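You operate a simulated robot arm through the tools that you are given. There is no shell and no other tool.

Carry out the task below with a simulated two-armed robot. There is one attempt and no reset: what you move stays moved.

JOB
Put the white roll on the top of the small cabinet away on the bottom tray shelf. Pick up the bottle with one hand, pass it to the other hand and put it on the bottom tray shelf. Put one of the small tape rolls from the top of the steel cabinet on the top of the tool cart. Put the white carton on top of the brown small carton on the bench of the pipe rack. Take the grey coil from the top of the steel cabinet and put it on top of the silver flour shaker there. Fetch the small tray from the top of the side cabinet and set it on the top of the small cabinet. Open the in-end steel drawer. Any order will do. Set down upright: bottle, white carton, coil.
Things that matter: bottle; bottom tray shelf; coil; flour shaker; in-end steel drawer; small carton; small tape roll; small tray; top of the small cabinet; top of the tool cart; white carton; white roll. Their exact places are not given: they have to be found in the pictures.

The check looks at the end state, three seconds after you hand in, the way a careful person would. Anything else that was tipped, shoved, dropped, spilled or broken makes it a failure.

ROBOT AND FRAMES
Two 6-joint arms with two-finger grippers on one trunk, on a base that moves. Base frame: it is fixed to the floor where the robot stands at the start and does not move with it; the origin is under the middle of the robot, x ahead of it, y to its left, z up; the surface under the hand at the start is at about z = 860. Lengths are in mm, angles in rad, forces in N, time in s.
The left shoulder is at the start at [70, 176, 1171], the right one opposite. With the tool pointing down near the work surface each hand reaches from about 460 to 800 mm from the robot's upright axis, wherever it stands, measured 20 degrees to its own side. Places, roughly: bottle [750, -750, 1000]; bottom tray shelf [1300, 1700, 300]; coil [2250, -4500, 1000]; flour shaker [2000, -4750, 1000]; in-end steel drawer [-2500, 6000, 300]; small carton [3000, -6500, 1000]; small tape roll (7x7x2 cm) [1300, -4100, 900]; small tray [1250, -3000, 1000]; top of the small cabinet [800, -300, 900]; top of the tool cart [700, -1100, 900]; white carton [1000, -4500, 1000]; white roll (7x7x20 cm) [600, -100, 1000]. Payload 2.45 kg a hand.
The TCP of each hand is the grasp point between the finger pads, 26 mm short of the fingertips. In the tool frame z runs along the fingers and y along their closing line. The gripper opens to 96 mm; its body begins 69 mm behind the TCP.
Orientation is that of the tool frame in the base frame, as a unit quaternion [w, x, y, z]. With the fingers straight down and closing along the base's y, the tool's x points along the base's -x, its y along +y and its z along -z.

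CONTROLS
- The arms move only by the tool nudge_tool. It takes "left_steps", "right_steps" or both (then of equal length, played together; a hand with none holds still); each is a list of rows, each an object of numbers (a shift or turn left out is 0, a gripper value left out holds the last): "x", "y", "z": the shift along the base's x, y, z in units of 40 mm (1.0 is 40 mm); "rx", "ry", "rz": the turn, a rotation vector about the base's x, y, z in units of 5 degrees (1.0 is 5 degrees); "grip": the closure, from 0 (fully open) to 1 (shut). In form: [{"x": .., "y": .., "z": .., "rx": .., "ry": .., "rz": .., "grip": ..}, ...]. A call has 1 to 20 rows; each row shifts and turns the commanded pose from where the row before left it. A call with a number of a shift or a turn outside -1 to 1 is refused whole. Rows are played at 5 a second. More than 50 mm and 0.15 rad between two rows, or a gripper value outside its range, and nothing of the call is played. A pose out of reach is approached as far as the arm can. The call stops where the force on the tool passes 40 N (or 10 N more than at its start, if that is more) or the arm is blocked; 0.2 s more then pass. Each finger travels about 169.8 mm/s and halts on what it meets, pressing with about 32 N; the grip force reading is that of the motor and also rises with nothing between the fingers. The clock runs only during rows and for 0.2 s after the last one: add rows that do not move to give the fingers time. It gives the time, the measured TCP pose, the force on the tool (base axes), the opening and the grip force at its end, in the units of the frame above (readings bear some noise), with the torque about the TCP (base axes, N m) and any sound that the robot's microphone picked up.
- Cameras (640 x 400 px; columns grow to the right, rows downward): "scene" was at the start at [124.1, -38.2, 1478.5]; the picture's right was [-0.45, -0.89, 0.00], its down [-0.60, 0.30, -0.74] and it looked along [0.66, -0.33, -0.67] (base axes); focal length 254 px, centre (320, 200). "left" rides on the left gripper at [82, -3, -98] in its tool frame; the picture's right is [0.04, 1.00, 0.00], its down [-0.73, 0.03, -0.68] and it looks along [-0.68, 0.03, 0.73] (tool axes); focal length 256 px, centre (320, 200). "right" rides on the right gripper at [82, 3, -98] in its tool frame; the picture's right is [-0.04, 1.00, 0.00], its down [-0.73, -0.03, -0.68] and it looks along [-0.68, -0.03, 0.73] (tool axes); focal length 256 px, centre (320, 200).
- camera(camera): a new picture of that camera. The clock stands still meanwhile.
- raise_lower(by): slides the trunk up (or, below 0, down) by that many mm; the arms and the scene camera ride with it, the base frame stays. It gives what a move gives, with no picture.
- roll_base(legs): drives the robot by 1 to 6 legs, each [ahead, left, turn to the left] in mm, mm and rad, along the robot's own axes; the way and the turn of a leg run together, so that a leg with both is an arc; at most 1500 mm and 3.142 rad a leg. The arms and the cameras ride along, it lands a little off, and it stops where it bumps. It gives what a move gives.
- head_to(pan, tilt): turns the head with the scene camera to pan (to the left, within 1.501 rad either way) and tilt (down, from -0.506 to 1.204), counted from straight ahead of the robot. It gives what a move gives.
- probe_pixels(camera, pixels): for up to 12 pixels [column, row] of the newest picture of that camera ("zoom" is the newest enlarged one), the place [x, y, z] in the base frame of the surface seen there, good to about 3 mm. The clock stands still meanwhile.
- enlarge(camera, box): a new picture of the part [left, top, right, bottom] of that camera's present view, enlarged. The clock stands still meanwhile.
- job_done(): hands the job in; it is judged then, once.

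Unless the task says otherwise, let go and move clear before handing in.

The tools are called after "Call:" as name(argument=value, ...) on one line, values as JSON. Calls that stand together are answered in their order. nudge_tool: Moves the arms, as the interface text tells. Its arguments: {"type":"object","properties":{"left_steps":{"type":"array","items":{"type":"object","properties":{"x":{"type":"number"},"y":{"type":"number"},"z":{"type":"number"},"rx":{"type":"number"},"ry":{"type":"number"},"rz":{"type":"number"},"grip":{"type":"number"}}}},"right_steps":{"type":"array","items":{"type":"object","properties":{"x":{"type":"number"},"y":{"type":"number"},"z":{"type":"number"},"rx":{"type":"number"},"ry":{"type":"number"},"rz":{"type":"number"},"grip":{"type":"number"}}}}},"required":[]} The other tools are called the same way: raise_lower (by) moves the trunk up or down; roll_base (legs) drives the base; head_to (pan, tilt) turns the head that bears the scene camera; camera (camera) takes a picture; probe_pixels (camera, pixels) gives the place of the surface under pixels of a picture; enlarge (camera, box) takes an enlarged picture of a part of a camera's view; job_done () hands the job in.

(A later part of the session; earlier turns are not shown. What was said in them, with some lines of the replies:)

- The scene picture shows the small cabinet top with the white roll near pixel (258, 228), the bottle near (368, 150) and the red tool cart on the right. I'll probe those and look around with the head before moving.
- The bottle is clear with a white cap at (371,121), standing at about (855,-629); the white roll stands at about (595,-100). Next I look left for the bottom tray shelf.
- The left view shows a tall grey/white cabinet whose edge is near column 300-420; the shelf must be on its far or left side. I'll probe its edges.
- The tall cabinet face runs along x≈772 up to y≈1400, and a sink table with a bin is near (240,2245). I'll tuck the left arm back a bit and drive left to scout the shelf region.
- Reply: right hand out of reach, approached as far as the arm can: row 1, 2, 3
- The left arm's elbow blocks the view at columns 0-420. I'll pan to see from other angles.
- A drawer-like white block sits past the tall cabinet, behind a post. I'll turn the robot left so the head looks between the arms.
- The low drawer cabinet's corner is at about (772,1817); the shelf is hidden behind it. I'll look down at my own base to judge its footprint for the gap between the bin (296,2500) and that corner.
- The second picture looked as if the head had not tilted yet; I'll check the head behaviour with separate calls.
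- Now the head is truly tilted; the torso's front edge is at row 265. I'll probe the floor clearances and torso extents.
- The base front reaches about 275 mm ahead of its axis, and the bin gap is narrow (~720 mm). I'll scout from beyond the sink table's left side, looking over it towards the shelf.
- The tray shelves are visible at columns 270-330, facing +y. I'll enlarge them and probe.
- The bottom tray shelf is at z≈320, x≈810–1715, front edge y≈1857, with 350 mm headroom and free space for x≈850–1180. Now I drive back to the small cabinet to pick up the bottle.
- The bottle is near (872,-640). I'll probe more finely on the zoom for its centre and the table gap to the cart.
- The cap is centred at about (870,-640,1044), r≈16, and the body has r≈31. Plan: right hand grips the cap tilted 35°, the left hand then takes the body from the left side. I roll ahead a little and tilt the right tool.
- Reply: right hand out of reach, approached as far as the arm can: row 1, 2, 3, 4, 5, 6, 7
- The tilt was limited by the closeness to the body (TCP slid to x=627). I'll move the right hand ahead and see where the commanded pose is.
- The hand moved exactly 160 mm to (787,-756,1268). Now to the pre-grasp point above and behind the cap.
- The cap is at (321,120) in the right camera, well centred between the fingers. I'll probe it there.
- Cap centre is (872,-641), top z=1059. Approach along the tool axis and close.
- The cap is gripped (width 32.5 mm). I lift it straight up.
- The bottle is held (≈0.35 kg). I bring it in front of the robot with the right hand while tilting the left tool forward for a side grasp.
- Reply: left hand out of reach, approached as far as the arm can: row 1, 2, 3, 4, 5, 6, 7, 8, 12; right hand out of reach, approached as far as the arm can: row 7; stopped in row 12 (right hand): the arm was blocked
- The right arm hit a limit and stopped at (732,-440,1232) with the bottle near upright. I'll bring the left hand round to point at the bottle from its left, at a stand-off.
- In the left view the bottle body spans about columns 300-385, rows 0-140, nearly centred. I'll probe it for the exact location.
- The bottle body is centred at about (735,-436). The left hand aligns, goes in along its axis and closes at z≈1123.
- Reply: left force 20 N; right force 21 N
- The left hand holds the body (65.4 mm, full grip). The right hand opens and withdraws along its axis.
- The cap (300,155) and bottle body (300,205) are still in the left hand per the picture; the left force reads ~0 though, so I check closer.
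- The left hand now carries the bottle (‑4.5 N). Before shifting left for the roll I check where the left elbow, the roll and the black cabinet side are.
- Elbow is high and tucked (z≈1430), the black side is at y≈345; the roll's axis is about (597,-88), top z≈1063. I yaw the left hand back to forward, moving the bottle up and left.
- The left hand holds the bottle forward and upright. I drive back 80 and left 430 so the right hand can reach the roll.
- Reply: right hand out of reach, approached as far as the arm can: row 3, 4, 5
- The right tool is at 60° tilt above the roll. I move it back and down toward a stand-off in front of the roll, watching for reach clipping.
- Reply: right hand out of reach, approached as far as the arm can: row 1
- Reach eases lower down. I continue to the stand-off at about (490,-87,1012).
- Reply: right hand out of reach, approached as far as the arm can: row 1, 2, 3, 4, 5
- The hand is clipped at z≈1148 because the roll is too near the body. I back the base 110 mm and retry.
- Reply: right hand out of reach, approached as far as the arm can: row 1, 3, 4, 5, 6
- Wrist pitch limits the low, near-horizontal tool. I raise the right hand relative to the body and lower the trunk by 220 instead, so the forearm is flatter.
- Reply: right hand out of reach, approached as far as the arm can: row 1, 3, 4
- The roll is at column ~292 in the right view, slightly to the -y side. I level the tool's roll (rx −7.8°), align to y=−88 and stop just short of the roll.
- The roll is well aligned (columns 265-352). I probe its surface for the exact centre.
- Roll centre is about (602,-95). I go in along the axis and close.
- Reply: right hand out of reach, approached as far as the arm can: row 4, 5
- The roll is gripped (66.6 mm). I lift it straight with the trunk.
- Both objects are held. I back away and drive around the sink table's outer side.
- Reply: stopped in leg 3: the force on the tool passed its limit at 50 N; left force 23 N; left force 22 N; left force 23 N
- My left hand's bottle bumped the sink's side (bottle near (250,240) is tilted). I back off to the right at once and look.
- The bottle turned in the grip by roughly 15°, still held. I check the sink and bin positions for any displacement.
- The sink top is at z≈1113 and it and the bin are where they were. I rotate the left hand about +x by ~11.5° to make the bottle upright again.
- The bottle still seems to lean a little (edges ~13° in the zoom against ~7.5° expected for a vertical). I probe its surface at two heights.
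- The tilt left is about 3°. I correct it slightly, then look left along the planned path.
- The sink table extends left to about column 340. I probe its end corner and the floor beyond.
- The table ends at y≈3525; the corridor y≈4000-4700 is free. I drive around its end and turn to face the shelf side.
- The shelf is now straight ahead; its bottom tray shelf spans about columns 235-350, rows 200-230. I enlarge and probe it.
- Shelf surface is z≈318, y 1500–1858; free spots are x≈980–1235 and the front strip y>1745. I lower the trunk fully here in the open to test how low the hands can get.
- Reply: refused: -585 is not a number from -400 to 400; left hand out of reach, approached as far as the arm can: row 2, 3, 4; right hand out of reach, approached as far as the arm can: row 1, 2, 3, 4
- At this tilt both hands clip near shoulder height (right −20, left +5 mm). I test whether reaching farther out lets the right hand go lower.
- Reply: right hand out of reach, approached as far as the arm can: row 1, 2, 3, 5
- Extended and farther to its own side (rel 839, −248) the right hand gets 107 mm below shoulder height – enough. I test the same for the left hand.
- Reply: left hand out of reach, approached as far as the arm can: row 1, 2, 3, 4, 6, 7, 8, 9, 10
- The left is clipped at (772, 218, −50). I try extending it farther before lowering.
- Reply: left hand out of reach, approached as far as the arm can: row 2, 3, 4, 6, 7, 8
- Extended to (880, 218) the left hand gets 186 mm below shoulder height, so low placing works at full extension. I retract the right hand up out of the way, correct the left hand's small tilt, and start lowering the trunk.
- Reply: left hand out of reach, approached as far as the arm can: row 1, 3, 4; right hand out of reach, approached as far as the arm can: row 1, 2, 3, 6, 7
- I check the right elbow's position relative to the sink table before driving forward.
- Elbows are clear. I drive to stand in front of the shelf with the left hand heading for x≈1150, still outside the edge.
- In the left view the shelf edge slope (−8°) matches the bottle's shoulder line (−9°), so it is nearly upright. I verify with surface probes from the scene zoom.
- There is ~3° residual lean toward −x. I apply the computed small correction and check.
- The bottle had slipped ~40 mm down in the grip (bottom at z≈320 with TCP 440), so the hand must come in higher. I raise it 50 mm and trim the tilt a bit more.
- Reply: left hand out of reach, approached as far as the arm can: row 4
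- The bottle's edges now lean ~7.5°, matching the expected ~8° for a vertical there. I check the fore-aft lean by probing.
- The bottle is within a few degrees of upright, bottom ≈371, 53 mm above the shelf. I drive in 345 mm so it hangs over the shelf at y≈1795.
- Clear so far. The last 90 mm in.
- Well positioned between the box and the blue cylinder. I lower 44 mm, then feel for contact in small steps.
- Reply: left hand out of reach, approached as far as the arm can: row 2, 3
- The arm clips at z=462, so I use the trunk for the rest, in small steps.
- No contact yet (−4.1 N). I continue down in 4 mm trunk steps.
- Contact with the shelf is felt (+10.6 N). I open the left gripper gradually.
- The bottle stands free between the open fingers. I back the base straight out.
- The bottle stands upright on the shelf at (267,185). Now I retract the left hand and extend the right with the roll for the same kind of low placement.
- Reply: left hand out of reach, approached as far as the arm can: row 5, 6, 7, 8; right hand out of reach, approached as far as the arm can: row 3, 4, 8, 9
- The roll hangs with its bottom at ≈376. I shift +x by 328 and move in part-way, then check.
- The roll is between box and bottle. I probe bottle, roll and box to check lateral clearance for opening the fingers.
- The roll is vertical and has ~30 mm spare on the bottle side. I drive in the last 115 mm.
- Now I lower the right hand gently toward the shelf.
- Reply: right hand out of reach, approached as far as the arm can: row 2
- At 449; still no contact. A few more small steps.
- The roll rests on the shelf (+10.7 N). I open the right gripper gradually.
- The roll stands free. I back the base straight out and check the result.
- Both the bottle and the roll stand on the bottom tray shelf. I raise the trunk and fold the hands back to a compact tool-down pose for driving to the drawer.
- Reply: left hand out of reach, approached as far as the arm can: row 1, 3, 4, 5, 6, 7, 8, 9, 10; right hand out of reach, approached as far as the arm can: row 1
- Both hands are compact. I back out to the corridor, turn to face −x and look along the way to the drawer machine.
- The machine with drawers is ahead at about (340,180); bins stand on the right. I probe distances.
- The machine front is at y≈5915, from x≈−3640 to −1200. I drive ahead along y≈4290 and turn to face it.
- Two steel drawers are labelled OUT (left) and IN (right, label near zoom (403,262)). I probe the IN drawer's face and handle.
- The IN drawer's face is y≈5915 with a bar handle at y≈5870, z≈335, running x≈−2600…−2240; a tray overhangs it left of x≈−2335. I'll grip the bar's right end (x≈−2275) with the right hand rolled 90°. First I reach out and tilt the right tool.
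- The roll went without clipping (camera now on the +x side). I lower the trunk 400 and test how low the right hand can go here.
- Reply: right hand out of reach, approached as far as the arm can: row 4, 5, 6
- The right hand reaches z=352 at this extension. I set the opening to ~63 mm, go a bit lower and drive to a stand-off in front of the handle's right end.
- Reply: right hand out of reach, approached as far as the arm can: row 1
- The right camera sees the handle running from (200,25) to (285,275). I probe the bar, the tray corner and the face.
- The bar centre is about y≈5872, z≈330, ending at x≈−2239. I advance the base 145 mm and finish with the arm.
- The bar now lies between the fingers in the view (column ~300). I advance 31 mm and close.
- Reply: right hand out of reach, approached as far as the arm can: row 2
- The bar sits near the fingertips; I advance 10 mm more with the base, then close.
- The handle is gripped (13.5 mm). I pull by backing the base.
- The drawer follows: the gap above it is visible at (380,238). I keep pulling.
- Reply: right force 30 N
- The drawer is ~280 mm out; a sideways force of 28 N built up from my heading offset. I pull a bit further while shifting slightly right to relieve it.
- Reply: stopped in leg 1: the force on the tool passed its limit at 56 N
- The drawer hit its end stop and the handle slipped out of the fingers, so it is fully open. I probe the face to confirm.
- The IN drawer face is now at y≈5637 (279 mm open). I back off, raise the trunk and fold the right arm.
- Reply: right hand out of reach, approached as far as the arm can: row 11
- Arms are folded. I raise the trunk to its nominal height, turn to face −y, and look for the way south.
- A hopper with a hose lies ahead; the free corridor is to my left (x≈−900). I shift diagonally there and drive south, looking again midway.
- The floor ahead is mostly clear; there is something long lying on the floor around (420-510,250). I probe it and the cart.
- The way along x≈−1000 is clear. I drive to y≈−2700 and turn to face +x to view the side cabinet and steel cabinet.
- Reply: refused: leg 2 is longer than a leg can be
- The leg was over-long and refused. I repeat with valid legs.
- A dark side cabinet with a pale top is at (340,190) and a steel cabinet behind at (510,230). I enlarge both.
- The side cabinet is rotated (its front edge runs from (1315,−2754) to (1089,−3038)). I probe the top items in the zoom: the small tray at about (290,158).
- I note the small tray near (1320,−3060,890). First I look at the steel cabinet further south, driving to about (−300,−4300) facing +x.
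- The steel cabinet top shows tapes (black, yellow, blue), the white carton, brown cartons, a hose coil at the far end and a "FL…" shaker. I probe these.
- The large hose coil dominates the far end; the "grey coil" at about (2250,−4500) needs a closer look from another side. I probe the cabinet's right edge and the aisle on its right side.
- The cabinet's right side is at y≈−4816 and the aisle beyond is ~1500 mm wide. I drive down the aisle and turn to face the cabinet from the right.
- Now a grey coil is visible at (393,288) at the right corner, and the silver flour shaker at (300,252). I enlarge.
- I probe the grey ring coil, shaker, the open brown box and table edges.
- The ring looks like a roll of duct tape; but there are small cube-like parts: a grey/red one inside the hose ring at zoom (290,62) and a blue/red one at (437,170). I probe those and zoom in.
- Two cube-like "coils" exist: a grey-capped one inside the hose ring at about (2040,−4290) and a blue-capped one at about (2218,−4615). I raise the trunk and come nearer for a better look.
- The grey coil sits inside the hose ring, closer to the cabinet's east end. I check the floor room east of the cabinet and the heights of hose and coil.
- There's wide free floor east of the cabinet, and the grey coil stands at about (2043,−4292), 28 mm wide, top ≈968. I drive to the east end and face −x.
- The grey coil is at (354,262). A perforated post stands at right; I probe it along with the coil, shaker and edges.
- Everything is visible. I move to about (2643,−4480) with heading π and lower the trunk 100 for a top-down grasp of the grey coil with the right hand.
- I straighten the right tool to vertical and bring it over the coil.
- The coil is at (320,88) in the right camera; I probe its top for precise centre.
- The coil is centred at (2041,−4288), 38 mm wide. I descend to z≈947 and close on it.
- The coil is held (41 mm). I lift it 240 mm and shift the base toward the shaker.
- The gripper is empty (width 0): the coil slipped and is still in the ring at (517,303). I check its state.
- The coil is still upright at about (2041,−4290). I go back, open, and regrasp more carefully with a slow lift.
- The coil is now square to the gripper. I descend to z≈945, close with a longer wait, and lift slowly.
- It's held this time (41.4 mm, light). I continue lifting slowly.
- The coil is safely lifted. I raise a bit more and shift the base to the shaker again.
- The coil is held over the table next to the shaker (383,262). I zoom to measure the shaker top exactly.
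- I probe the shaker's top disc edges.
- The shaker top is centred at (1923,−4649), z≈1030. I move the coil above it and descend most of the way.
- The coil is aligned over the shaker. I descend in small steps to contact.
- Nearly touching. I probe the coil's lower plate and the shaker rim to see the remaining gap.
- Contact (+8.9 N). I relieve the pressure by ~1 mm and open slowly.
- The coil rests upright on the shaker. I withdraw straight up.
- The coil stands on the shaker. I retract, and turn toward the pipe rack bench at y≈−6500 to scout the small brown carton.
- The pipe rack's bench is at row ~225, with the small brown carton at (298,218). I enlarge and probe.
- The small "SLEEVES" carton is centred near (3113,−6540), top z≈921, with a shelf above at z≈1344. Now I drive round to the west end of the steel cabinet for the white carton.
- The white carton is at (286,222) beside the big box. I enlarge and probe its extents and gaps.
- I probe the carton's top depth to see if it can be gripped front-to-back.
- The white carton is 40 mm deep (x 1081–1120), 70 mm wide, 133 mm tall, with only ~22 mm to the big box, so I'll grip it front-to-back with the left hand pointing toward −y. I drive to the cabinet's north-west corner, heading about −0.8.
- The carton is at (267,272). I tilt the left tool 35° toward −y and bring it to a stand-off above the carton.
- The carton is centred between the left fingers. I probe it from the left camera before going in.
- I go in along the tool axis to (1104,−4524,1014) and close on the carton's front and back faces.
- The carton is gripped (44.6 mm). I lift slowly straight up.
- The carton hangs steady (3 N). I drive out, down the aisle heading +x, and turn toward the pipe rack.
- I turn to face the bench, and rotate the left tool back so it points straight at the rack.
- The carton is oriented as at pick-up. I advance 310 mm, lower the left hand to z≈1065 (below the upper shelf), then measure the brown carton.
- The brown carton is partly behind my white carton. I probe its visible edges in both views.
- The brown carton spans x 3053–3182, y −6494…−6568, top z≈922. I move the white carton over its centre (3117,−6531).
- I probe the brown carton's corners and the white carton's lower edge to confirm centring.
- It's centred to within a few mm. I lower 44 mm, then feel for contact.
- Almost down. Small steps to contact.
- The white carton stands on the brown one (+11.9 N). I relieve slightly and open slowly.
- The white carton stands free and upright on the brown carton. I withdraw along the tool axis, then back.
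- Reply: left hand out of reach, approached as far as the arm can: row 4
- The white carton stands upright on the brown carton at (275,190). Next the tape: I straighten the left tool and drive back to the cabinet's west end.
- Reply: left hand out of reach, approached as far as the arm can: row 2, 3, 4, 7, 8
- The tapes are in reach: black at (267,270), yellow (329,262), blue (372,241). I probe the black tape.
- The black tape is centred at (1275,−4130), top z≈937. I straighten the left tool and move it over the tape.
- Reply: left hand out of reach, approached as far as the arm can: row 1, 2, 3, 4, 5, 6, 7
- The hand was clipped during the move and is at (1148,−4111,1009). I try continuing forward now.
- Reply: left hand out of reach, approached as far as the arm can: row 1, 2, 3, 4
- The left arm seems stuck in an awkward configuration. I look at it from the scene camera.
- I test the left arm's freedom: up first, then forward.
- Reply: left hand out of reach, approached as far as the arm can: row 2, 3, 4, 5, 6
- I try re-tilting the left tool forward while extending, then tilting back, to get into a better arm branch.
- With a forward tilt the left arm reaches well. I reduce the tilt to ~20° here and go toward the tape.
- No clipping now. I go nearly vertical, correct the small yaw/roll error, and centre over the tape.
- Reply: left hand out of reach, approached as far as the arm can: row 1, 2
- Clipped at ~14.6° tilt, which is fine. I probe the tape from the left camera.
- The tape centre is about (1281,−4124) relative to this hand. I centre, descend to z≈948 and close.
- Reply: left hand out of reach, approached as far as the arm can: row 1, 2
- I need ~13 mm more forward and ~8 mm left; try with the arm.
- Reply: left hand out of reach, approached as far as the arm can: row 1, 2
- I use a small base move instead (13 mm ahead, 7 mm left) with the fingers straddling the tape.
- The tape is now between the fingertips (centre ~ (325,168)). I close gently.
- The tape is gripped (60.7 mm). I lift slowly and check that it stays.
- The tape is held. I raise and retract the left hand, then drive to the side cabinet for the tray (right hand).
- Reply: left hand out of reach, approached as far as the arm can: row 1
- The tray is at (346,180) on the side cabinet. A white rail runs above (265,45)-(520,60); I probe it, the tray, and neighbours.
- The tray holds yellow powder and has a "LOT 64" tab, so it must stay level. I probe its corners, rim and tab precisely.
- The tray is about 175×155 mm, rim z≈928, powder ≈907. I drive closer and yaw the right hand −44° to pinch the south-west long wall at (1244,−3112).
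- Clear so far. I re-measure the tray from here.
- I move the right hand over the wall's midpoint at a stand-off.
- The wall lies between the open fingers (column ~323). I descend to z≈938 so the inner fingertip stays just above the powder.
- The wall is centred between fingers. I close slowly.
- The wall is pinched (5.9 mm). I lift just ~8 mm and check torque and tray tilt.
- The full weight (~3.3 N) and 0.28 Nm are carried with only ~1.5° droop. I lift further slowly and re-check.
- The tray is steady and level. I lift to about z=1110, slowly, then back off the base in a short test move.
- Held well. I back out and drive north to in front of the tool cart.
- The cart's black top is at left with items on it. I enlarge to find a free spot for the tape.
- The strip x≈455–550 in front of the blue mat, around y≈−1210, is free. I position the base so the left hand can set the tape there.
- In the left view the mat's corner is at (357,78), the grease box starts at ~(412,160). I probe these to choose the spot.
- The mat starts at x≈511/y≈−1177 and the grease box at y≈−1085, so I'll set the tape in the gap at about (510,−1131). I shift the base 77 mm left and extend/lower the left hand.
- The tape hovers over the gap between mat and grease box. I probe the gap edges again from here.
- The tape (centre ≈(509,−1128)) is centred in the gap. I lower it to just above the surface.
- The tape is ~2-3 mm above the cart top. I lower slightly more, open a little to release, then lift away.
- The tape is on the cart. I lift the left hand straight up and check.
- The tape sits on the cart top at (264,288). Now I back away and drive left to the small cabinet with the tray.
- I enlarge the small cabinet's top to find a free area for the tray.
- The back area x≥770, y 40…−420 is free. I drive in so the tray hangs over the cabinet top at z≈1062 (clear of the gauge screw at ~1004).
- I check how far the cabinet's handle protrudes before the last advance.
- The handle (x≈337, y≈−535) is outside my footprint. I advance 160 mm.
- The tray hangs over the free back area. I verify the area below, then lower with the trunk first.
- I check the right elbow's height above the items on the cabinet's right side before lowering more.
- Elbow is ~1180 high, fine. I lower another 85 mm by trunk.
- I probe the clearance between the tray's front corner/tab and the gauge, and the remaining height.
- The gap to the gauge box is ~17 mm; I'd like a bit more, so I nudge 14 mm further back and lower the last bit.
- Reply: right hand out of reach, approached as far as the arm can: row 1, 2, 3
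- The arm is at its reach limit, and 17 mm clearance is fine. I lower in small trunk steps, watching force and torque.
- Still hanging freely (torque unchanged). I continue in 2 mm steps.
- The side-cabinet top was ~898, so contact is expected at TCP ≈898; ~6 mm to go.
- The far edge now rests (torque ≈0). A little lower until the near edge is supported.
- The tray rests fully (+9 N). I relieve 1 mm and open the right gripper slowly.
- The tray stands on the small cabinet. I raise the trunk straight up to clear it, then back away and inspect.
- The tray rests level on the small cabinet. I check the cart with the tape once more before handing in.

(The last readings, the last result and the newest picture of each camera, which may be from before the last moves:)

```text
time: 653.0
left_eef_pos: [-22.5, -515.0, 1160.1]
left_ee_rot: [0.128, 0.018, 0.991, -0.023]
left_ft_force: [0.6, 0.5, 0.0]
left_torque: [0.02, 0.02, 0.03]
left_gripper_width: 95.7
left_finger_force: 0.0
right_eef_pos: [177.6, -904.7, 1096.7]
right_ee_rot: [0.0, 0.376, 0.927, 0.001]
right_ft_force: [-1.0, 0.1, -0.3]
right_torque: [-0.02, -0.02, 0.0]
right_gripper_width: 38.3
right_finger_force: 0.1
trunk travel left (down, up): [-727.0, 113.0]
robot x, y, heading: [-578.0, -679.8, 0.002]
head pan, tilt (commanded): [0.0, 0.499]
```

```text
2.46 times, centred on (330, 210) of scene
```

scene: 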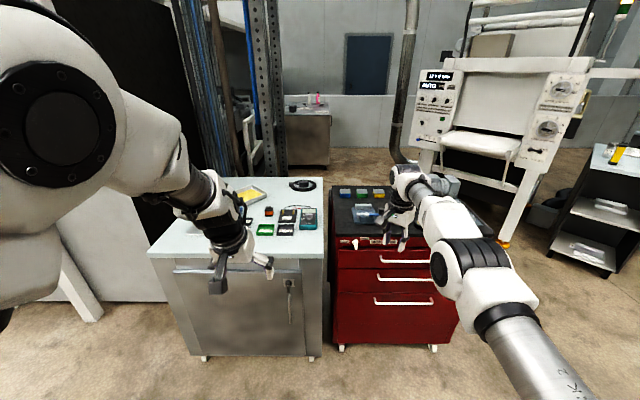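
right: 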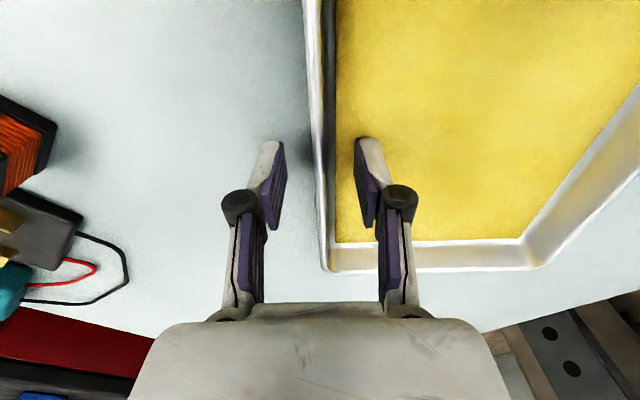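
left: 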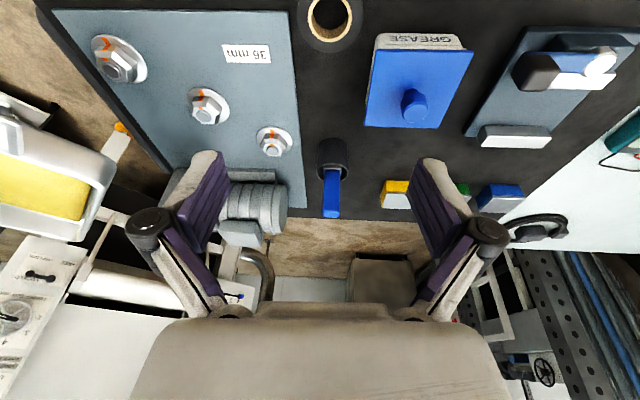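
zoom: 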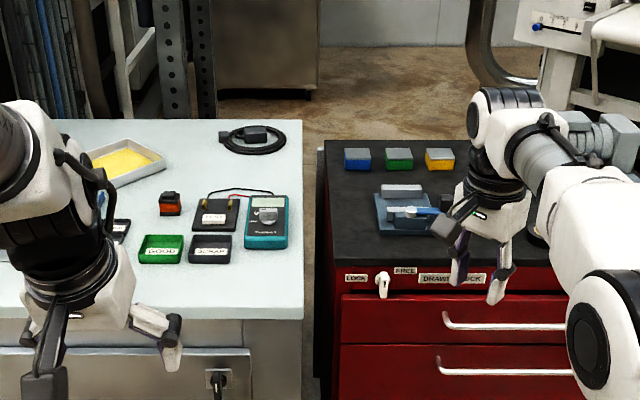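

The right arm hides the tape; I shift right a little for a last look.

Call:
roll_base(legs=[[0, -550, 0]])

Call:
camera(camera="scene")

Call:
enlarge(camera="scene", box=[160, 150, 400, 280])

```text
time: 656.1
left_eef_pos: [-21.1, -1064.7, 1162.0]
left_ee_rot: [0.129, 0.018, 0.991, -0.024]
left_ft_force: [-0.5, 0.8, 0.8]
left_torque: [0.01, 0.02, -0.03]
left_gripper_width: 96.2
left_finger_force: 0.0
right_eef_pos: [179.1, -1455.5, 1098.0]
right_ee_rot: [0.001, 0.376, 0.927, 0.001]
right_ft_force: [-0.4, 0.4, 0.5]
right_torque: [0.01, -0.02, -0.02]
right_gripper_width: 38.4
right_finger_force: 0.1
trunk travel left (down, up): [-727.0, 113.0]
robot x, y, heading: [-579.7, -1231.7, 0.005]
head pan, tilt (commanded): [0.0, 0.499]
```

```text
taken
```

scene: 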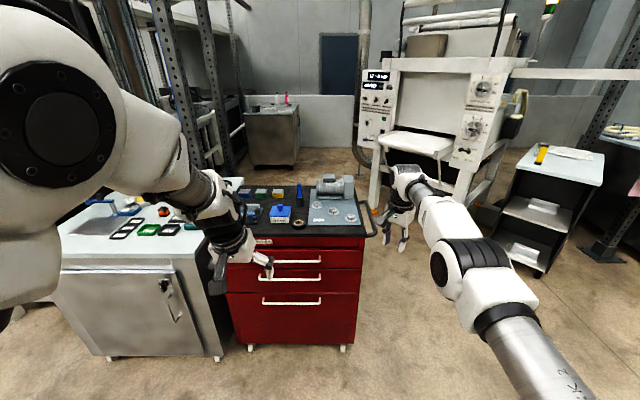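

```text
2.67 times, centred on (280, 215) of scene
```

zoom: 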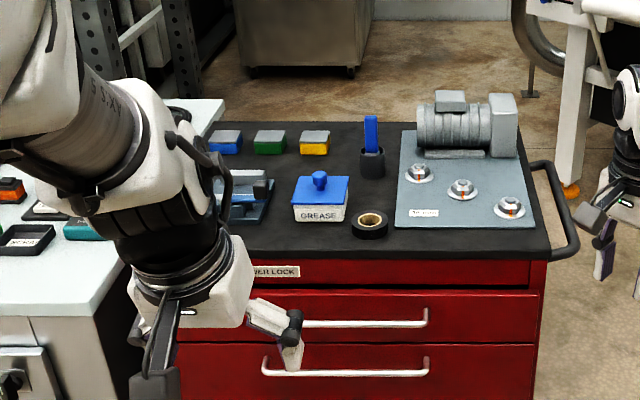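

The black tape lies flat on the cart top at zoom (370,223), all placed things were seen in their final places, and both hands are empty and clear. I hand the job in.

Call:
job_done()

```text
The job is handed in.
```

I did all seven jobs and handed the work in; no verdict has come back. I looked at each item after placing it, but did not go back to re-check the earlier ones before handing in.

| Job | Final state |
|---|---|
| White roll | Standing on the bottom tray shelf |
| Bottle | Picked up with the right hand, passed to the left, and standing upright on the bottom tray shelf |
| Tape roll | The black one, lying flat on the top of the tool cart |
| White carton | Upright on top of the brown small carton ("SLEEVES") on the pipe rack bench |
| Grey coil | Upright on top of the flour shaker on the steel cabinet |
| Small tray | On the top of the small cabinet, level, with its powder still in it |
| In-end steel drawer | Pulled out about 280 mm, to its stop |

Four things could matter to the check:

- **Bottle bumped the sink:** while I drove to the shelf with it, the bottle knocked against the side of the sink table and turned in the grip. I set it straight before placing it. The sink and the bin beside it measured in the same place afterwards.
- **Coil slipped once:** it came out of the gripper on the first lift and stayed upright where it stood. The second grasp held.
- **Which coil:** your rough place for the coil fits a blue-capped one better than the grey one. I went by the word "grey" and took the grey-capped coil from inside the hose ring.
- **Tray near the gauge:** the tray's front corner is about 17 mm from the blue gauge on the small cabinet, not touching it.
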